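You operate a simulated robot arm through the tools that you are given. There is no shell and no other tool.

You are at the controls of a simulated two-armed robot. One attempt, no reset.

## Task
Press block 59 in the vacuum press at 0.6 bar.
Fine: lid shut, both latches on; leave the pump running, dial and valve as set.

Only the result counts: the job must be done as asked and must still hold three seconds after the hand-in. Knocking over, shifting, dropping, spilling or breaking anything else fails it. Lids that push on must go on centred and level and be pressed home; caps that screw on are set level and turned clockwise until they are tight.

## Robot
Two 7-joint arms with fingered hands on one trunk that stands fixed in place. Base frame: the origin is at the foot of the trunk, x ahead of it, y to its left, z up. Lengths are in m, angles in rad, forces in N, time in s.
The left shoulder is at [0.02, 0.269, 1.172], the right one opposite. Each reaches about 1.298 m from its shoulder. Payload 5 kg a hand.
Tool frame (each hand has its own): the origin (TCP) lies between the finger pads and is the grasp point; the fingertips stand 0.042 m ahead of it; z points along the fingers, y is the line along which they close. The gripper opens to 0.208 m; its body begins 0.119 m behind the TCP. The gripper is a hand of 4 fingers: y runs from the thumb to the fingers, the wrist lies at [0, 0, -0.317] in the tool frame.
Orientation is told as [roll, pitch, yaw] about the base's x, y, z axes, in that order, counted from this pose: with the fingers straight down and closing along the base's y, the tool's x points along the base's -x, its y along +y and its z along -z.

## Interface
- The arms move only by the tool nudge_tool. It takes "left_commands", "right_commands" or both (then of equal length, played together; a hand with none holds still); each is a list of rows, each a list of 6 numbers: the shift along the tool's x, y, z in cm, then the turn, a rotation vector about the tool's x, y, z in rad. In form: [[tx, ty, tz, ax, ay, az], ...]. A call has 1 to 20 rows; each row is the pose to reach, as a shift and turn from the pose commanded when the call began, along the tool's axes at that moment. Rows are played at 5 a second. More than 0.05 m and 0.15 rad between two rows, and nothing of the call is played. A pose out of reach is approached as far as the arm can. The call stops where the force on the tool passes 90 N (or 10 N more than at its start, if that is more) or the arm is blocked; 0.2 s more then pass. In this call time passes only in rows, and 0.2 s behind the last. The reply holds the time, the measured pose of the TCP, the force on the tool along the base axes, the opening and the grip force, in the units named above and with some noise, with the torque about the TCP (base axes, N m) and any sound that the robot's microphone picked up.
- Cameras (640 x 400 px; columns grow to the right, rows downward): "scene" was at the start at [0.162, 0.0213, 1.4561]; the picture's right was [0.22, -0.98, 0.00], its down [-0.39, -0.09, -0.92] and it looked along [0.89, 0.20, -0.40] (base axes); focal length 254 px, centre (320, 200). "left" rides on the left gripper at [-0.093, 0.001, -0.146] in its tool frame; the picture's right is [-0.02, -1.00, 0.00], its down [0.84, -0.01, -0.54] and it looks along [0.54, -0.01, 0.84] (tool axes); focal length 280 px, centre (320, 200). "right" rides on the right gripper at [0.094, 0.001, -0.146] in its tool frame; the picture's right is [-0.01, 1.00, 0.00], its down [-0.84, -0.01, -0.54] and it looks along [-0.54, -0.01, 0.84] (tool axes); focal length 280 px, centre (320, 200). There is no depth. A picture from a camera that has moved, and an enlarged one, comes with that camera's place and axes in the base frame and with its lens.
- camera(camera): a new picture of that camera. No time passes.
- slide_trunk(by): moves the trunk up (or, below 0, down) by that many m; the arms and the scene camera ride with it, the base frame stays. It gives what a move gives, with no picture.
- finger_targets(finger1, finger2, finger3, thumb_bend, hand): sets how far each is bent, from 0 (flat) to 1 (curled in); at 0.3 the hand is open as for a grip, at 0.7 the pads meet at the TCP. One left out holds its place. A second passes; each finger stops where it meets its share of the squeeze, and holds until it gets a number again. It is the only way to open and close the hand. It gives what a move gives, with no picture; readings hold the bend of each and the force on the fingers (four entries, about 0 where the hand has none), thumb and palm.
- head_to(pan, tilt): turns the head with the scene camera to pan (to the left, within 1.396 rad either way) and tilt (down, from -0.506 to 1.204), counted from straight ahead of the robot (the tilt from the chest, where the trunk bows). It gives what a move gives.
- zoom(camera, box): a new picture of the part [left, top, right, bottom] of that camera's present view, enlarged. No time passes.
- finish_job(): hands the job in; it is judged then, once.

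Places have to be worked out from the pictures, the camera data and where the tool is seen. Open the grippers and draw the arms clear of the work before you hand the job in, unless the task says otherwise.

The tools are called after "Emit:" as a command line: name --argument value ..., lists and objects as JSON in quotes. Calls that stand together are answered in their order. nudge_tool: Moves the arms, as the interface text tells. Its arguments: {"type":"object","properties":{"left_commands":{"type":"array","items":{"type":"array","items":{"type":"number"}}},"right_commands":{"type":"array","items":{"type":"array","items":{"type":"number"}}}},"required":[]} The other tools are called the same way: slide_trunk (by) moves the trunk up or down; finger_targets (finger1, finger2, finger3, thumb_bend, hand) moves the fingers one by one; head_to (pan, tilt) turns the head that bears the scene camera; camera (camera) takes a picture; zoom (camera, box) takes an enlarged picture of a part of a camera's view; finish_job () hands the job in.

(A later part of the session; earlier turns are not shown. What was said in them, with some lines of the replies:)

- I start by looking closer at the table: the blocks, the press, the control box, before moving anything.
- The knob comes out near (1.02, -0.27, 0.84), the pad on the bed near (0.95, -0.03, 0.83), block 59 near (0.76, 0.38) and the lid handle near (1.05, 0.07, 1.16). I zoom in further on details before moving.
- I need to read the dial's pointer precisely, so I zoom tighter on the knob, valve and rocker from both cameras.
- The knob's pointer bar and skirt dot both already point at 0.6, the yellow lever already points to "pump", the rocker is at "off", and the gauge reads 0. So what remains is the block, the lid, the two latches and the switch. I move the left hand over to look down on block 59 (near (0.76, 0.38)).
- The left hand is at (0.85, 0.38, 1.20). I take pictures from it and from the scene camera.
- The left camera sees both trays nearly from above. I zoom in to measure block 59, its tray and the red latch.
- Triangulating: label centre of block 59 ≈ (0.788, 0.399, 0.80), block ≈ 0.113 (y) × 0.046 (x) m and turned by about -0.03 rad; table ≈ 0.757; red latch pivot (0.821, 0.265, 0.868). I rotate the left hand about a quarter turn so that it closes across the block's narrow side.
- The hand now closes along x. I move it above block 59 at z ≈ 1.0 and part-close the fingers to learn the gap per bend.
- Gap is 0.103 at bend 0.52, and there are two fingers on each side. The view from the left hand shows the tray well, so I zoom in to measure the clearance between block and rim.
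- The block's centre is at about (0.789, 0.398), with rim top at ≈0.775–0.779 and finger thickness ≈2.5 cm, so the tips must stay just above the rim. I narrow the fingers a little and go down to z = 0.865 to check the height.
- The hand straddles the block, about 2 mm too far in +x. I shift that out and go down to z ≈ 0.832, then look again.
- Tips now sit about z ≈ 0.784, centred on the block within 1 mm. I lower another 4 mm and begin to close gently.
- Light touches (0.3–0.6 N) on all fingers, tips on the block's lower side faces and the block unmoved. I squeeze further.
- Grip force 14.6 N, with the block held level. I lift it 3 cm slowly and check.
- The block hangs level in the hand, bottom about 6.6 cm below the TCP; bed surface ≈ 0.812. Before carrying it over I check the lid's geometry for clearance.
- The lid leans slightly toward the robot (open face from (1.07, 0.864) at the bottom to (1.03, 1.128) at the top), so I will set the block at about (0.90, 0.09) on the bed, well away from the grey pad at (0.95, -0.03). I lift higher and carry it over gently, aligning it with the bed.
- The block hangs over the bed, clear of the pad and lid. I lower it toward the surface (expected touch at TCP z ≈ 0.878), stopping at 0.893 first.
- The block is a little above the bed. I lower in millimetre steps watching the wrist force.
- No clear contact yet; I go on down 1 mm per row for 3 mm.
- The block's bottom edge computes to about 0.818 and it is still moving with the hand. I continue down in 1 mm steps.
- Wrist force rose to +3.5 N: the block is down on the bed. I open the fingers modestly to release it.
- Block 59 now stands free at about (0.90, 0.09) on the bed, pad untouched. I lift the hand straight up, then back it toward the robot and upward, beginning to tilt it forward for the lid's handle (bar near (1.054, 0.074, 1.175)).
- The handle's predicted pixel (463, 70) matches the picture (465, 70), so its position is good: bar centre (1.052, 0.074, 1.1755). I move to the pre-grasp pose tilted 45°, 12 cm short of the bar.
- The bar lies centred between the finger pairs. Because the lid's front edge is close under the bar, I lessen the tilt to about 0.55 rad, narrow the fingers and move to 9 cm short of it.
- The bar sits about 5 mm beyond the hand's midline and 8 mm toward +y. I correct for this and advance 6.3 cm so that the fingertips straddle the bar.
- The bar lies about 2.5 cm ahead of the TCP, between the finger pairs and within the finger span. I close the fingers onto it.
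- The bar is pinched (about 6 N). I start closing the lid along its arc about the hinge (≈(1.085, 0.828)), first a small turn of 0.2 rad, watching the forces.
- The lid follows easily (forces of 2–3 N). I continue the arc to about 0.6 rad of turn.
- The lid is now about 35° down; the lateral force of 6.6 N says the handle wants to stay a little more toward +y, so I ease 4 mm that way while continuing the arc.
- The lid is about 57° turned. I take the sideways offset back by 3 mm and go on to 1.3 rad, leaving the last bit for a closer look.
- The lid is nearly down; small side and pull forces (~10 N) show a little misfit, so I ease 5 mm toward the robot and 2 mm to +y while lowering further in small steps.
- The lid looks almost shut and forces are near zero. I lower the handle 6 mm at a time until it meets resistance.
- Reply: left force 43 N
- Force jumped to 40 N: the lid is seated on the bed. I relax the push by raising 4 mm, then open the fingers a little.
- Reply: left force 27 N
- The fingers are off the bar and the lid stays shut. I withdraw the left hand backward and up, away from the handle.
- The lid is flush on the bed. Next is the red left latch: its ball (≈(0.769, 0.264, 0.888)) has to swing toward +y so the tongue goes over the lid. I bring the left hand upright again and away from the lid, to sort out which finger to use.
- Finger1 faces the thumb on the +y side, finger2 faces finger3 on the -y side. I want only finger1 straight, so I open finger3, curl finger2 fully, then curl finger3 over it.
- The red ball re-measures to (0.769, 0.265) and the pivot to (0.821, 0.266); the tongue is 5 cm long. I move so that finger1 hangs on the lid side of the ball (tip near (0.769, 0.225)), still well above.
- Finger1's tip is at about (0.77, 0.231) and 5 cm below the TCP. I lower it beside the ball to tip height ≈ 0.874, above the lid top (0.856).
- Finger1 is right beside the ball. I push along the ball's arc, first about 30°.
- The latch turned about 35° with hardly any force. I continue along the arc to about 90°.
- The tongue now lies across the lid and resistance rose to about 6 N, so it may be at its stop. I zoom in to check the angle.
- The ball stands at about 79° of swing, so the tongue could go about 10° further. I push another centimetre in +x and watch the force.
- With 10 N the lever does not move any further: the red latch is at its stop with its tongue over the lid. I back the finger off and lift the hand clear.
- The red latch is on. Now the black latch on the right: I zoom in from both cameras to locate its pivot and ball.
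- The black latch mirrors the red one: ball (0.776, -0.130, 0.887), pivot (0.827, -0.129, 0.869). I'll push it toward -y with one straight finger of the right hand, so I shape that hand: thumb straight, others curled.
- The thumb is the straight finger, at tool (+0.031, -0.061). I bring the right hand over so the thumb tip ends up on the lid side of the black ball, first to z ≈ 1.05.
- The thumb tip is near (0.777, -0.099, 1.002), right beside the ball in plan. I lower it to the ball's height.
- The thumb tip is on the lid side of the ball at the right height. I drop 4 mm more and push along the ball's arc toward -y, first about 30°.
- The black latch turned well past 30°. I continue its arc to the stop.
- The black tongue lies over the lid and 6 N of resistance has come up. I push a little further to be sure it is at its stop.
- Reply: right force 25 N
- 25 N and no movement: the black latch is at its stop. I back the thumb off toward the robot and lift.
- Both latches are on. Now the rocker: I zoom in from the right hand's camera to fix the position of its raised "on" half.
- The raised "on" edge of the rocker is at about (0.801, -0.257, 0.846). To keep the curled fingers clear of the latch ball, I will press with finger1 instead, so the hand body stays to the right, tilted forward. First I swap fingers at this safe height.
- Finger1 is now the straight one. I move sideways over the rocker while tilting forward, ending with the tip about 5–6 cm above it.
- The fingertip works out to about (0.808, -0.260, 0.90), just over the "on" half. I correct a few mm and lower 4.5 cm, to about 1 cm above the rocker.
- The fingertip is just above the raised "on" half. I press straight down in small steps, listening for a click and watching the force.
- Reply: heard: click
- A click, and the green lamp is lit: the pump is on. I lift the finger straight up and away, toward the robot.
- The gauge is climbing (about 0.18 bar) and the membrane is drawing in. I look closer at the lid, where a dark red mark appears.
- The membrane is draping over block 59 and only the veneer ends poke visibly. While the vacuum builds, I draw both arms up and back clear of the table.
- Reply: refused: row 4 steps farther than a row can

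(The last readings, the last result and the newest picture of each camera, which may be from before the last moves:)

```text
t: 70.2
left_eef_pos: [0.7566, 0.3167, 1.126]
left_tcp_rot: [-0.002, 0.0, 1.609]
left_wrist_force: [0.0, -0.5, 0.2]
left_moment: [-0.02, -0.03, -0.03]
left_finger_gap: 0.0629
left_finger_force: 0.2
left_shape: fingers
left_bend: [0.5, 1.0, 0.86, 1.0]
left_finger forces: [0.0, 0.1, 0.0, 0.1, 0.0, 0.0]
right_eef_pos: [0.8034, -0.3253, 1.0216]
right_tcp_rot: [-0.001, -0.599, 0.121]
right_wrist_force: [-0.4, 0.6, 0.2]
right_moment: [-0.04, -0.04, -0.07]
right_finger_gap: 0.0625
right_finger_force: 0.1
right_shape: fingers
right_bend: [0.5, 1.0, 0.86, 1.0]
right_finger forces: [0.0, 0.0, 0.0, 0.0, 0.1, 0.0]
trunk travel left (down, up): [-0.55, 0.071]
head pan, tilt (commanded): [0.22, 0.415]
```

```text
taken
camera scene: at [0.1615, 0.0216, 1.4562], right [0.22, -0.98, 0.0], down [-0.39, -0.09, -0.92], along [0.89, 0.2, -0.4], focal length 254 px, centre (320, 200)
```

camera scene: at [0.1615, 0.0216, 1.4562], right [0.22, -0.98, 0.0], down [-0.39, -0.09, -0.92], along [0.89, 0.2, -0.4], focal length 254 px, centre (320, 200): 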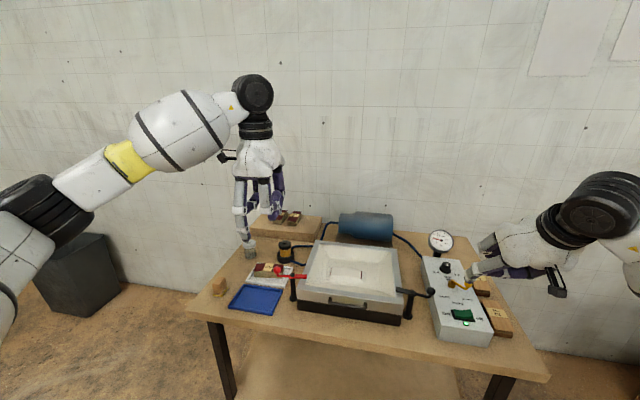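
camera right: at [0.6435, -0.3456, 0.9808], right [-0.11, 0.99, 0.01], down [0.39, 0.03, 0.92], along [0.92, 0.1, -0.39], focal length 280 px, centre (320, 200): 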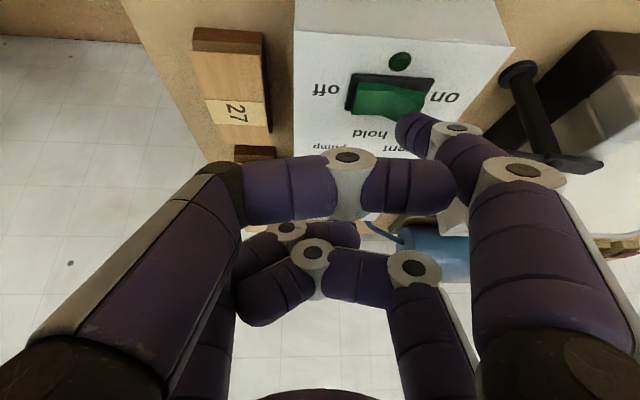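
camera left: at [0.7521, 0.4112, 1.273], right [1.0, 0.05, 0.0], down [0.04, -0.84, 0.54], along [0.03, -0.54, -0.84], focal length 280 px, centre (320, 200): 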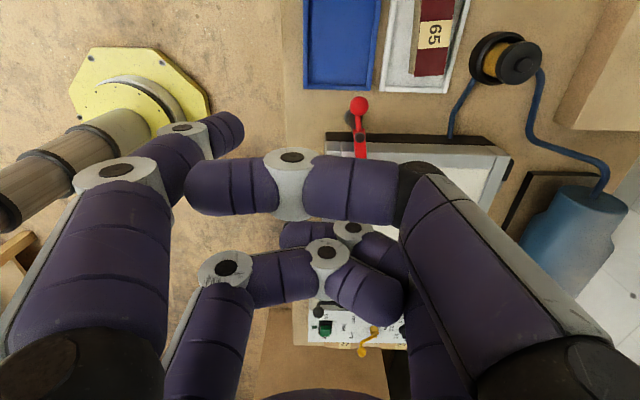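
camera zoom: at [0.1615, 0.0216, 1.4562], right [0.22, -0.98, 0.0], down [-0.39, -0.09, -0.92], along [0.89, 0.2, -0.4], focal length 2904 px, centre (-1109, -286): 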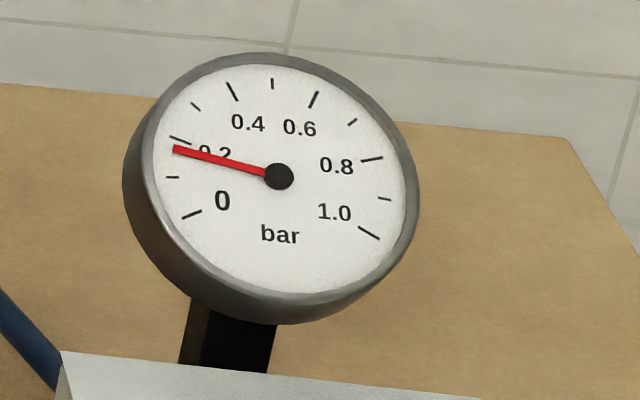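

The steps were slightly too long, so nothing moved. I repeat the retreat with shorter rows.

Emit:
nudge_tool --left_commands '[[0, 0, -3.0, 0, 0, 0], [-0.5, 1.5, -6.0, 0, 0, 0], [-1.0, 3.5, -9.0, 0, 0, 0], [-1.7, 6.0, -12.0, 0, 0, 0], [-2.4, 8.5, -14.5, 0, 0, 0], [-3.0, 11.2, -17.0, 0, 0, 0], [-3.7, 14.0, -19.3, 0, 0, 0], [-4.4, 16.7, -21.5, 0, 0, 0], [-5.1, 19.4, -23.3, 0, 0, 0], [-5.8, 21.8, -25.0, 0, 0, 0]]' --right_commands '[[-1.5, 0, -2.2, 0, 0.03, 0], [-1.6, -0.3, -5.5, 0, 0.09, 0], [-1.3, -0.6, -9.0, 0, 0.15, 0], [-0.8, -0.9, -12.5, 0, 0.22, 0], [-0.2, -1.2, -15.8, 0, 0.28, 0], [0.4, -1.5, -19.0, 0, 0.35, 0], [1.0, -1.8, -22.3, 0, 0.42, 0], [1.6, -2.1, -25.6, 0, 0.48, 0], [2.2, -2.4, -28.8, 0, 0.54, 0], [2.76, -2.57, -32.0, 0, 0.6, 0]]'

Emit:
zoom --camera "scene" --box '[420, 225, 470, 260]'

Emit:
camera --camera "scene"

```text
t: 72.4
left_eef_pos: [0.534, 0.3664, 1.3782]
left_tcp_rot: [-0.003, 0.002, 1.61]
left_wrist_force: [-2.3, 0.7, 1.3]
left_moment: [-0.04, -0.31, 0.03]
left_finger_gap: 0.0627
left_finger_force: 0.0
left_shape: fingers
left_bend: [0.5, 1.0, 0.86, 1.0]
left_finger forces: [0.1, 0.0, 0.1, 0.0, 0.0, 0.0]
right_eef_pos: [0.6024, -0.3768, 1.2713]
right_tcp_rot: [0.002, -0.003, 0.122]
right_wrist_force: [-2.5, 0.1, 2.0]
right_moment: [-0.03, -0.27, -0.02]
right_finger_gap: 0.0627
right_finger_force: 0.1
right_shape: fingers
right_bend: [0.5, 1.0, 0.86, 1.0]
right_finger forces: [0.1, 0.1, 0.0, 0.0, 0.0, 0.1]
trunk travel left (down, up): [-0.55, 0.071]
head pan, tilt (commanded): [0.22, 0.415]
```

```text
11.43 times, centred on (445, 242) of scene
camera zoom: at [0.1593, 0.0217, 1.4567], right [0.22, -0.98, 0.0], down [-0.39, -0.09, -0.92], along [0.89, 0.2, -0.4], focal length 2904 px, centre (-1109, -286)
```

zoom: 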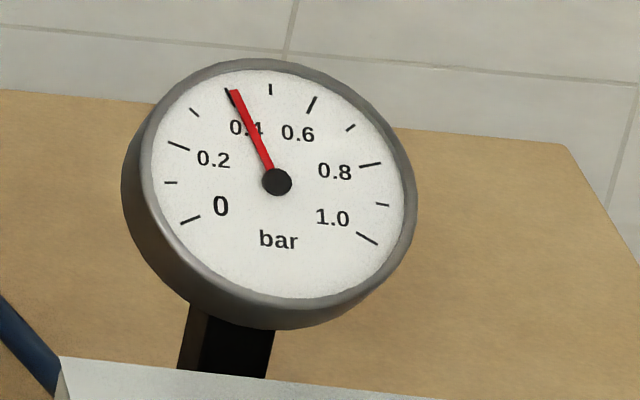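

```text
taken
camera scene: at [0.1593, 0.0217, 1.4567], right [0.22, -0.98, 0.0], down [-0.39, -0.09, -0.92], along [0.89, 0.2, -0.4], focal length 254 px, centre (320, 200)
```

scene: 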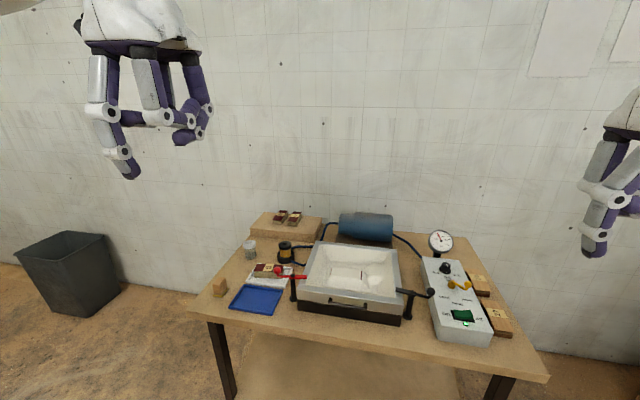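

The gauge has reached 0.4 and is still rising. I open both hands, which also lets time pass.

Emit:
finger_targets --hand "left" --finger1 0.3 --finger3 0.3 --thumb_bend 0.3 --finger2 0.3

Emit:
finger_targets --hand "right" --finger1 0.3 --finger3 0.3 --thumb_bend 0.3 --finger2 0.3

Emit:
zoom --camera "scene" --box '[420, 225, 470, 260]'

Emit:
zoom --camera "scene" --box '[270, 220, 430, 330]'

Emit:
zoom --camera "scene" --box '[410, 240, 500, 350]'

```text
t: 73.4
left_eef_pos: [0.5381, 0.3659, 1.3752]
left_tcp_rot: [-0.001, 0.001, 1.61]
left_wrist_force: [1.1, -1.2, -0.3]
left_moment: [0.03, 0.1, -0.02]
left_finger_gap: 0.2179
left_finger_force: 0.1
left_shape: fingers
left_bend: [0.3, 0.3, 0.3, 0.3]
left_finger forces: [0.0, 0.0, 0.0, 0.0, 0.0, 0.0]
right_eef_pos: [0.6066, -0.3764, 1.2674]
right_tcp_rot: [-0.001, 0.001, 0.12]
right_wrist_force: [1.4, -0.5, -0.2]
right_moment: [0.02, 0.12, 0.0]
right_finger_gap: 0.0627
right_finger_force: 0.1
right_shape: fingers
right_bend: [0.5, 1.0, 0.86, 1.0]
right_finger forces: [0.0, 0.0, 0.0, 0.0, 0.1, 0.1]
trunk travel left (down, up): [-0.55, 0.071]
head pan, tilt (commanded): [0.22, 0.415]
```

```text
t: 74.4
left_eef_pos: [0.5369, 0.3666, 1.3753]
left_tcp_rot: [-0.001, 0.001, 1.609]
left_wrist_force: [-0.9, 0.5, -0.2]
left_moment: [0.06, -0.01, 0.02]
left_finger_gap: 0.2181
left_finger_force: 0.0
left_shape: fingers
left_bend: [0.3, 0.3, 0.3, 0.3]
left_finger forces: [0.0, 0.0, 0.0, 0.1, 0.0, 0.1]
right_eef_pos: [0.6068, -0.3766, 1.2689]
right_tcp_rot: [-0.001, 0.001, 0.118]
right_wrist_force: [0.2, 0.0, -0.2]
right_moment: [0.05, 0.01, 0.01]
right_finger_gap: 0.2177
right_finger_force: 0.0
right_shape: fingers
right_bend: [0.3, 0.3, 0.3, 0.3]
right_finger forces: [0.1, 0.1, 0.0, 0.0, 0.1, 0.0]
trunk travel left (down, up): [-0.55, 0.071]
head pan, tilt (commanded): [0.22, 0.415]
```

```text
11.43 times, centred on (445, 242) of scene
camera zoom: at [0.1618, 0.0213, 1.4562], right [0.22, -0.98, 0.0], down [-0.39, -0.09, -0.92], along [0.89, 0.2, -0.4], focal length 2904 px, centre (-1109, -286)
```

zoom: 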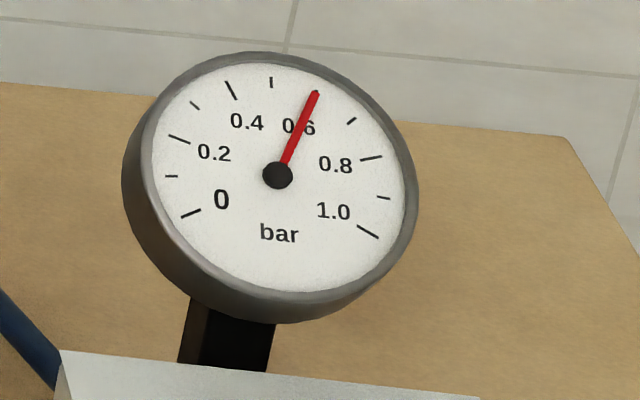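

```text
3.64 times, centred on (350, 275) of scene
camera zoom: at [0.1618, 0.0213, 1.4562], right [0.22, -0.98, 0.0], down [-0.39, -0.09, -0.92], along [0.89, 0.2, -0.4], focal length 924 px, centre (211, -73)
```

zoom: 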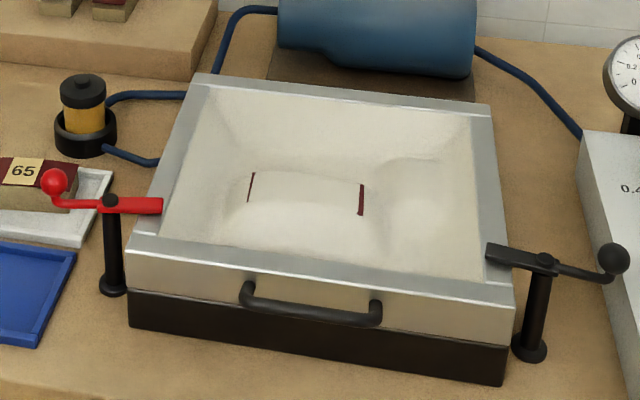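

```text
3.64 times, centred on (455, 295) of scene
camera zoom: at [0.1618, 0.0213, 1.4562], right [0.22, -0.98, 0.0], down [-0.39, -0.09, -0.92], along [0.89, 0.2, -0.4], focal length 924 px, centre (-171, -146)
```

zoom: 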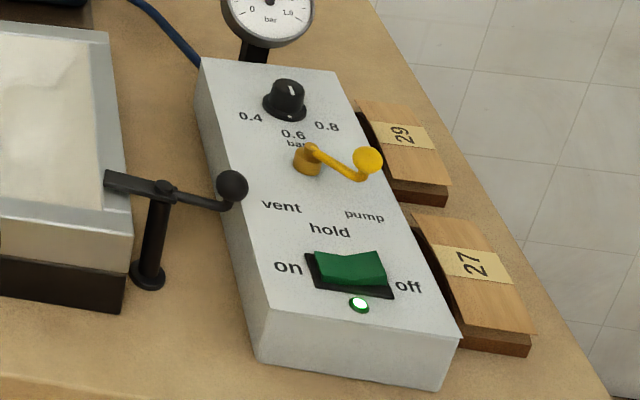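

The gauge reads 0.6 bar, both latches on, lamp lit, valve at pump. I let a few seconds pass with the arms still to make sure it stays at 0.6.

Emit:
nudge_tool --left_commands '[[0, 0, 0, 0, 0, 0], [0, 0, 0, 0, 0, 0], [0, 0, 0, 0, 0, 0], [0, 0, 0, 0, 0, 0], [0, 0, 0, 0, 0, 0], [0, 0, 0, 0, 0, 0], [0, 0, 0, 0, 0, 0], [0, 0, 0, 0, 0, 0], [0, 0, 0, 0, 0, 0], [0, 0, 0, 0, 0, 0], [0, 0, 0, 0, 0, 0], [0, 0, 0, 0, 0, 0], [0, 0, 0, 0, 0, 0], [0, 0, 0, 0, 0, 0], [0, 0, 0, 0, 0, 0], [0, 0, 0, 0, 0, 0], [0, 0, 0, 0, 0, 0], [0, 0, 0, 0, 0, 0], [0, 0, 0, 0, 0, 0], [0, 0, 0, 0, 0, 0]]'

Emit:
zoom --camera "scene" --box '[420, 225, 470, 260]'

Emit:
camera --camera "scene"

Emit:
zoom --camera "scene" --box '[200, 200, 330, 320]'

```text
t: 78.6
left_eef_pos: [0.5372, 0.3668, 1.3751]
left_tcp_rot: [0.002, 0.0, 1.608]
left_wrist_force: [-0.2, 0.6, -1.0]
left_moment: [0.01, -0.02, -0.02]
left_finger_gap: 0.218
left_finger_force: 0.1
left_shape: fingers
left_bend: [0.3, 0.3, 0.3, 0.3]
left_finger forces: [0.0, 0.0, 0.1, 0.0, 0.1, 0.1]
right_eef_pos: [0.6067, -0.3764, 1.2675]
right_tcp_rot: [0.001, -0.001, 0.121]
right_wrist_force: [0.1, 0.1, 0.5]
right_moment: [0.01, 0.0, -0.01]
right_finger_gap: 0.218
right_finger_force: 0.0
right_shape: fingers
right_bend: [0.3, 0.3, 0.3, 0.3]
right_finger forces: [0.0, 0.0, 0.1, 0.0, 0.0, 0.0]
trunk travel left (down, up): [-0.55, 0.071]
head pan, tilt (commanded): [0.22, 0.415]
```

```text
11.43 times, centred on (445, 242) of scene
camera zoom: at [0.162, 0.0213, 1.4561], right [0.22, -0.98, 0.0], down [-0.39, -0.09, -0.92], along [0.89, 0.2, -0.4], focal length 2904 px, centre (-1109, -286)
```

zoom: 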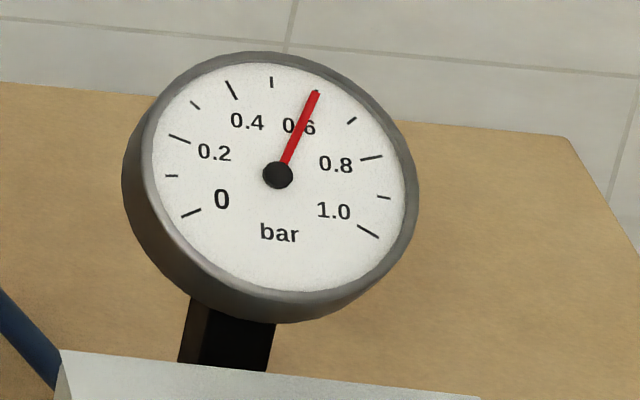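

```text
taken
camera scene: at [0.162, 0.0213, 1.4561], right [0.22, -0.98, 0.0], down [-0.39, -0.09, -0.92], along [0.89, 0.2, -0.4], focal length 254 px, centre (320, 200)
```

scene: 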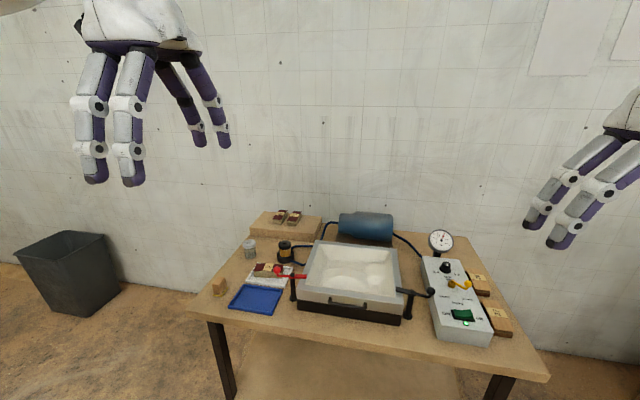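

```text
3.33 times, centred on (265, 260) of scene
camera zoom: at [0.162, 0.0213, 1.4561], right [0.22, -0.98, 0.0], down [-0.39, -0.09, -0.92], along [0.89, 0.2, -0.4], focal length 847 px, centre (503, 0)
```

zoom: 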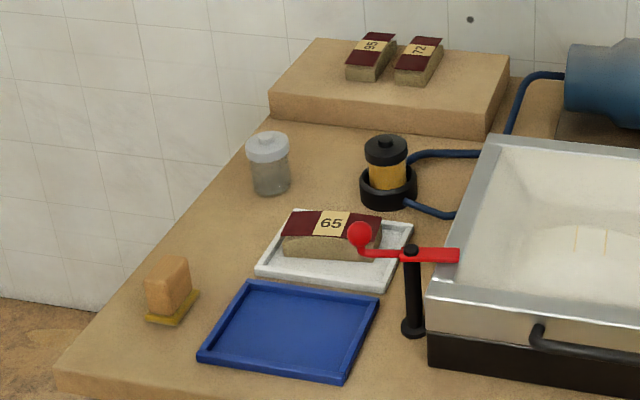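

The gauge holds steady at 0.6 bar. The lid is shut with both latches on, the pump is running, dial and valve are as set, the other things look undisturbed, and both hands are open and clear, so I hand the job in.

Emit:
finish_job

```text
The job is handed in.
```

Block 59 is in the vacuum press and the gauge read a steady 0.6 bar when I handed the job in.

- **Press:** the lid is shut and both latches are pushed to their stops over it.
- **Controls:** the dial was already at 0.6 and the valve already at "pump", so I left both alone. I switched the pump on; the rocker clicked, the green lamp lit, and it is still running.
- **Grey pad:** a small textured pad was already on the press bed. I left it there and set the block clear of it, so it is under the lid too.
- **Veneer:** as the vacuum built, the ends of the block's veneer showed through the membrane. By the last picture they no longer stood out.

Nothing else on the table looks moved or knocked. Both hands are open and clear of the work.
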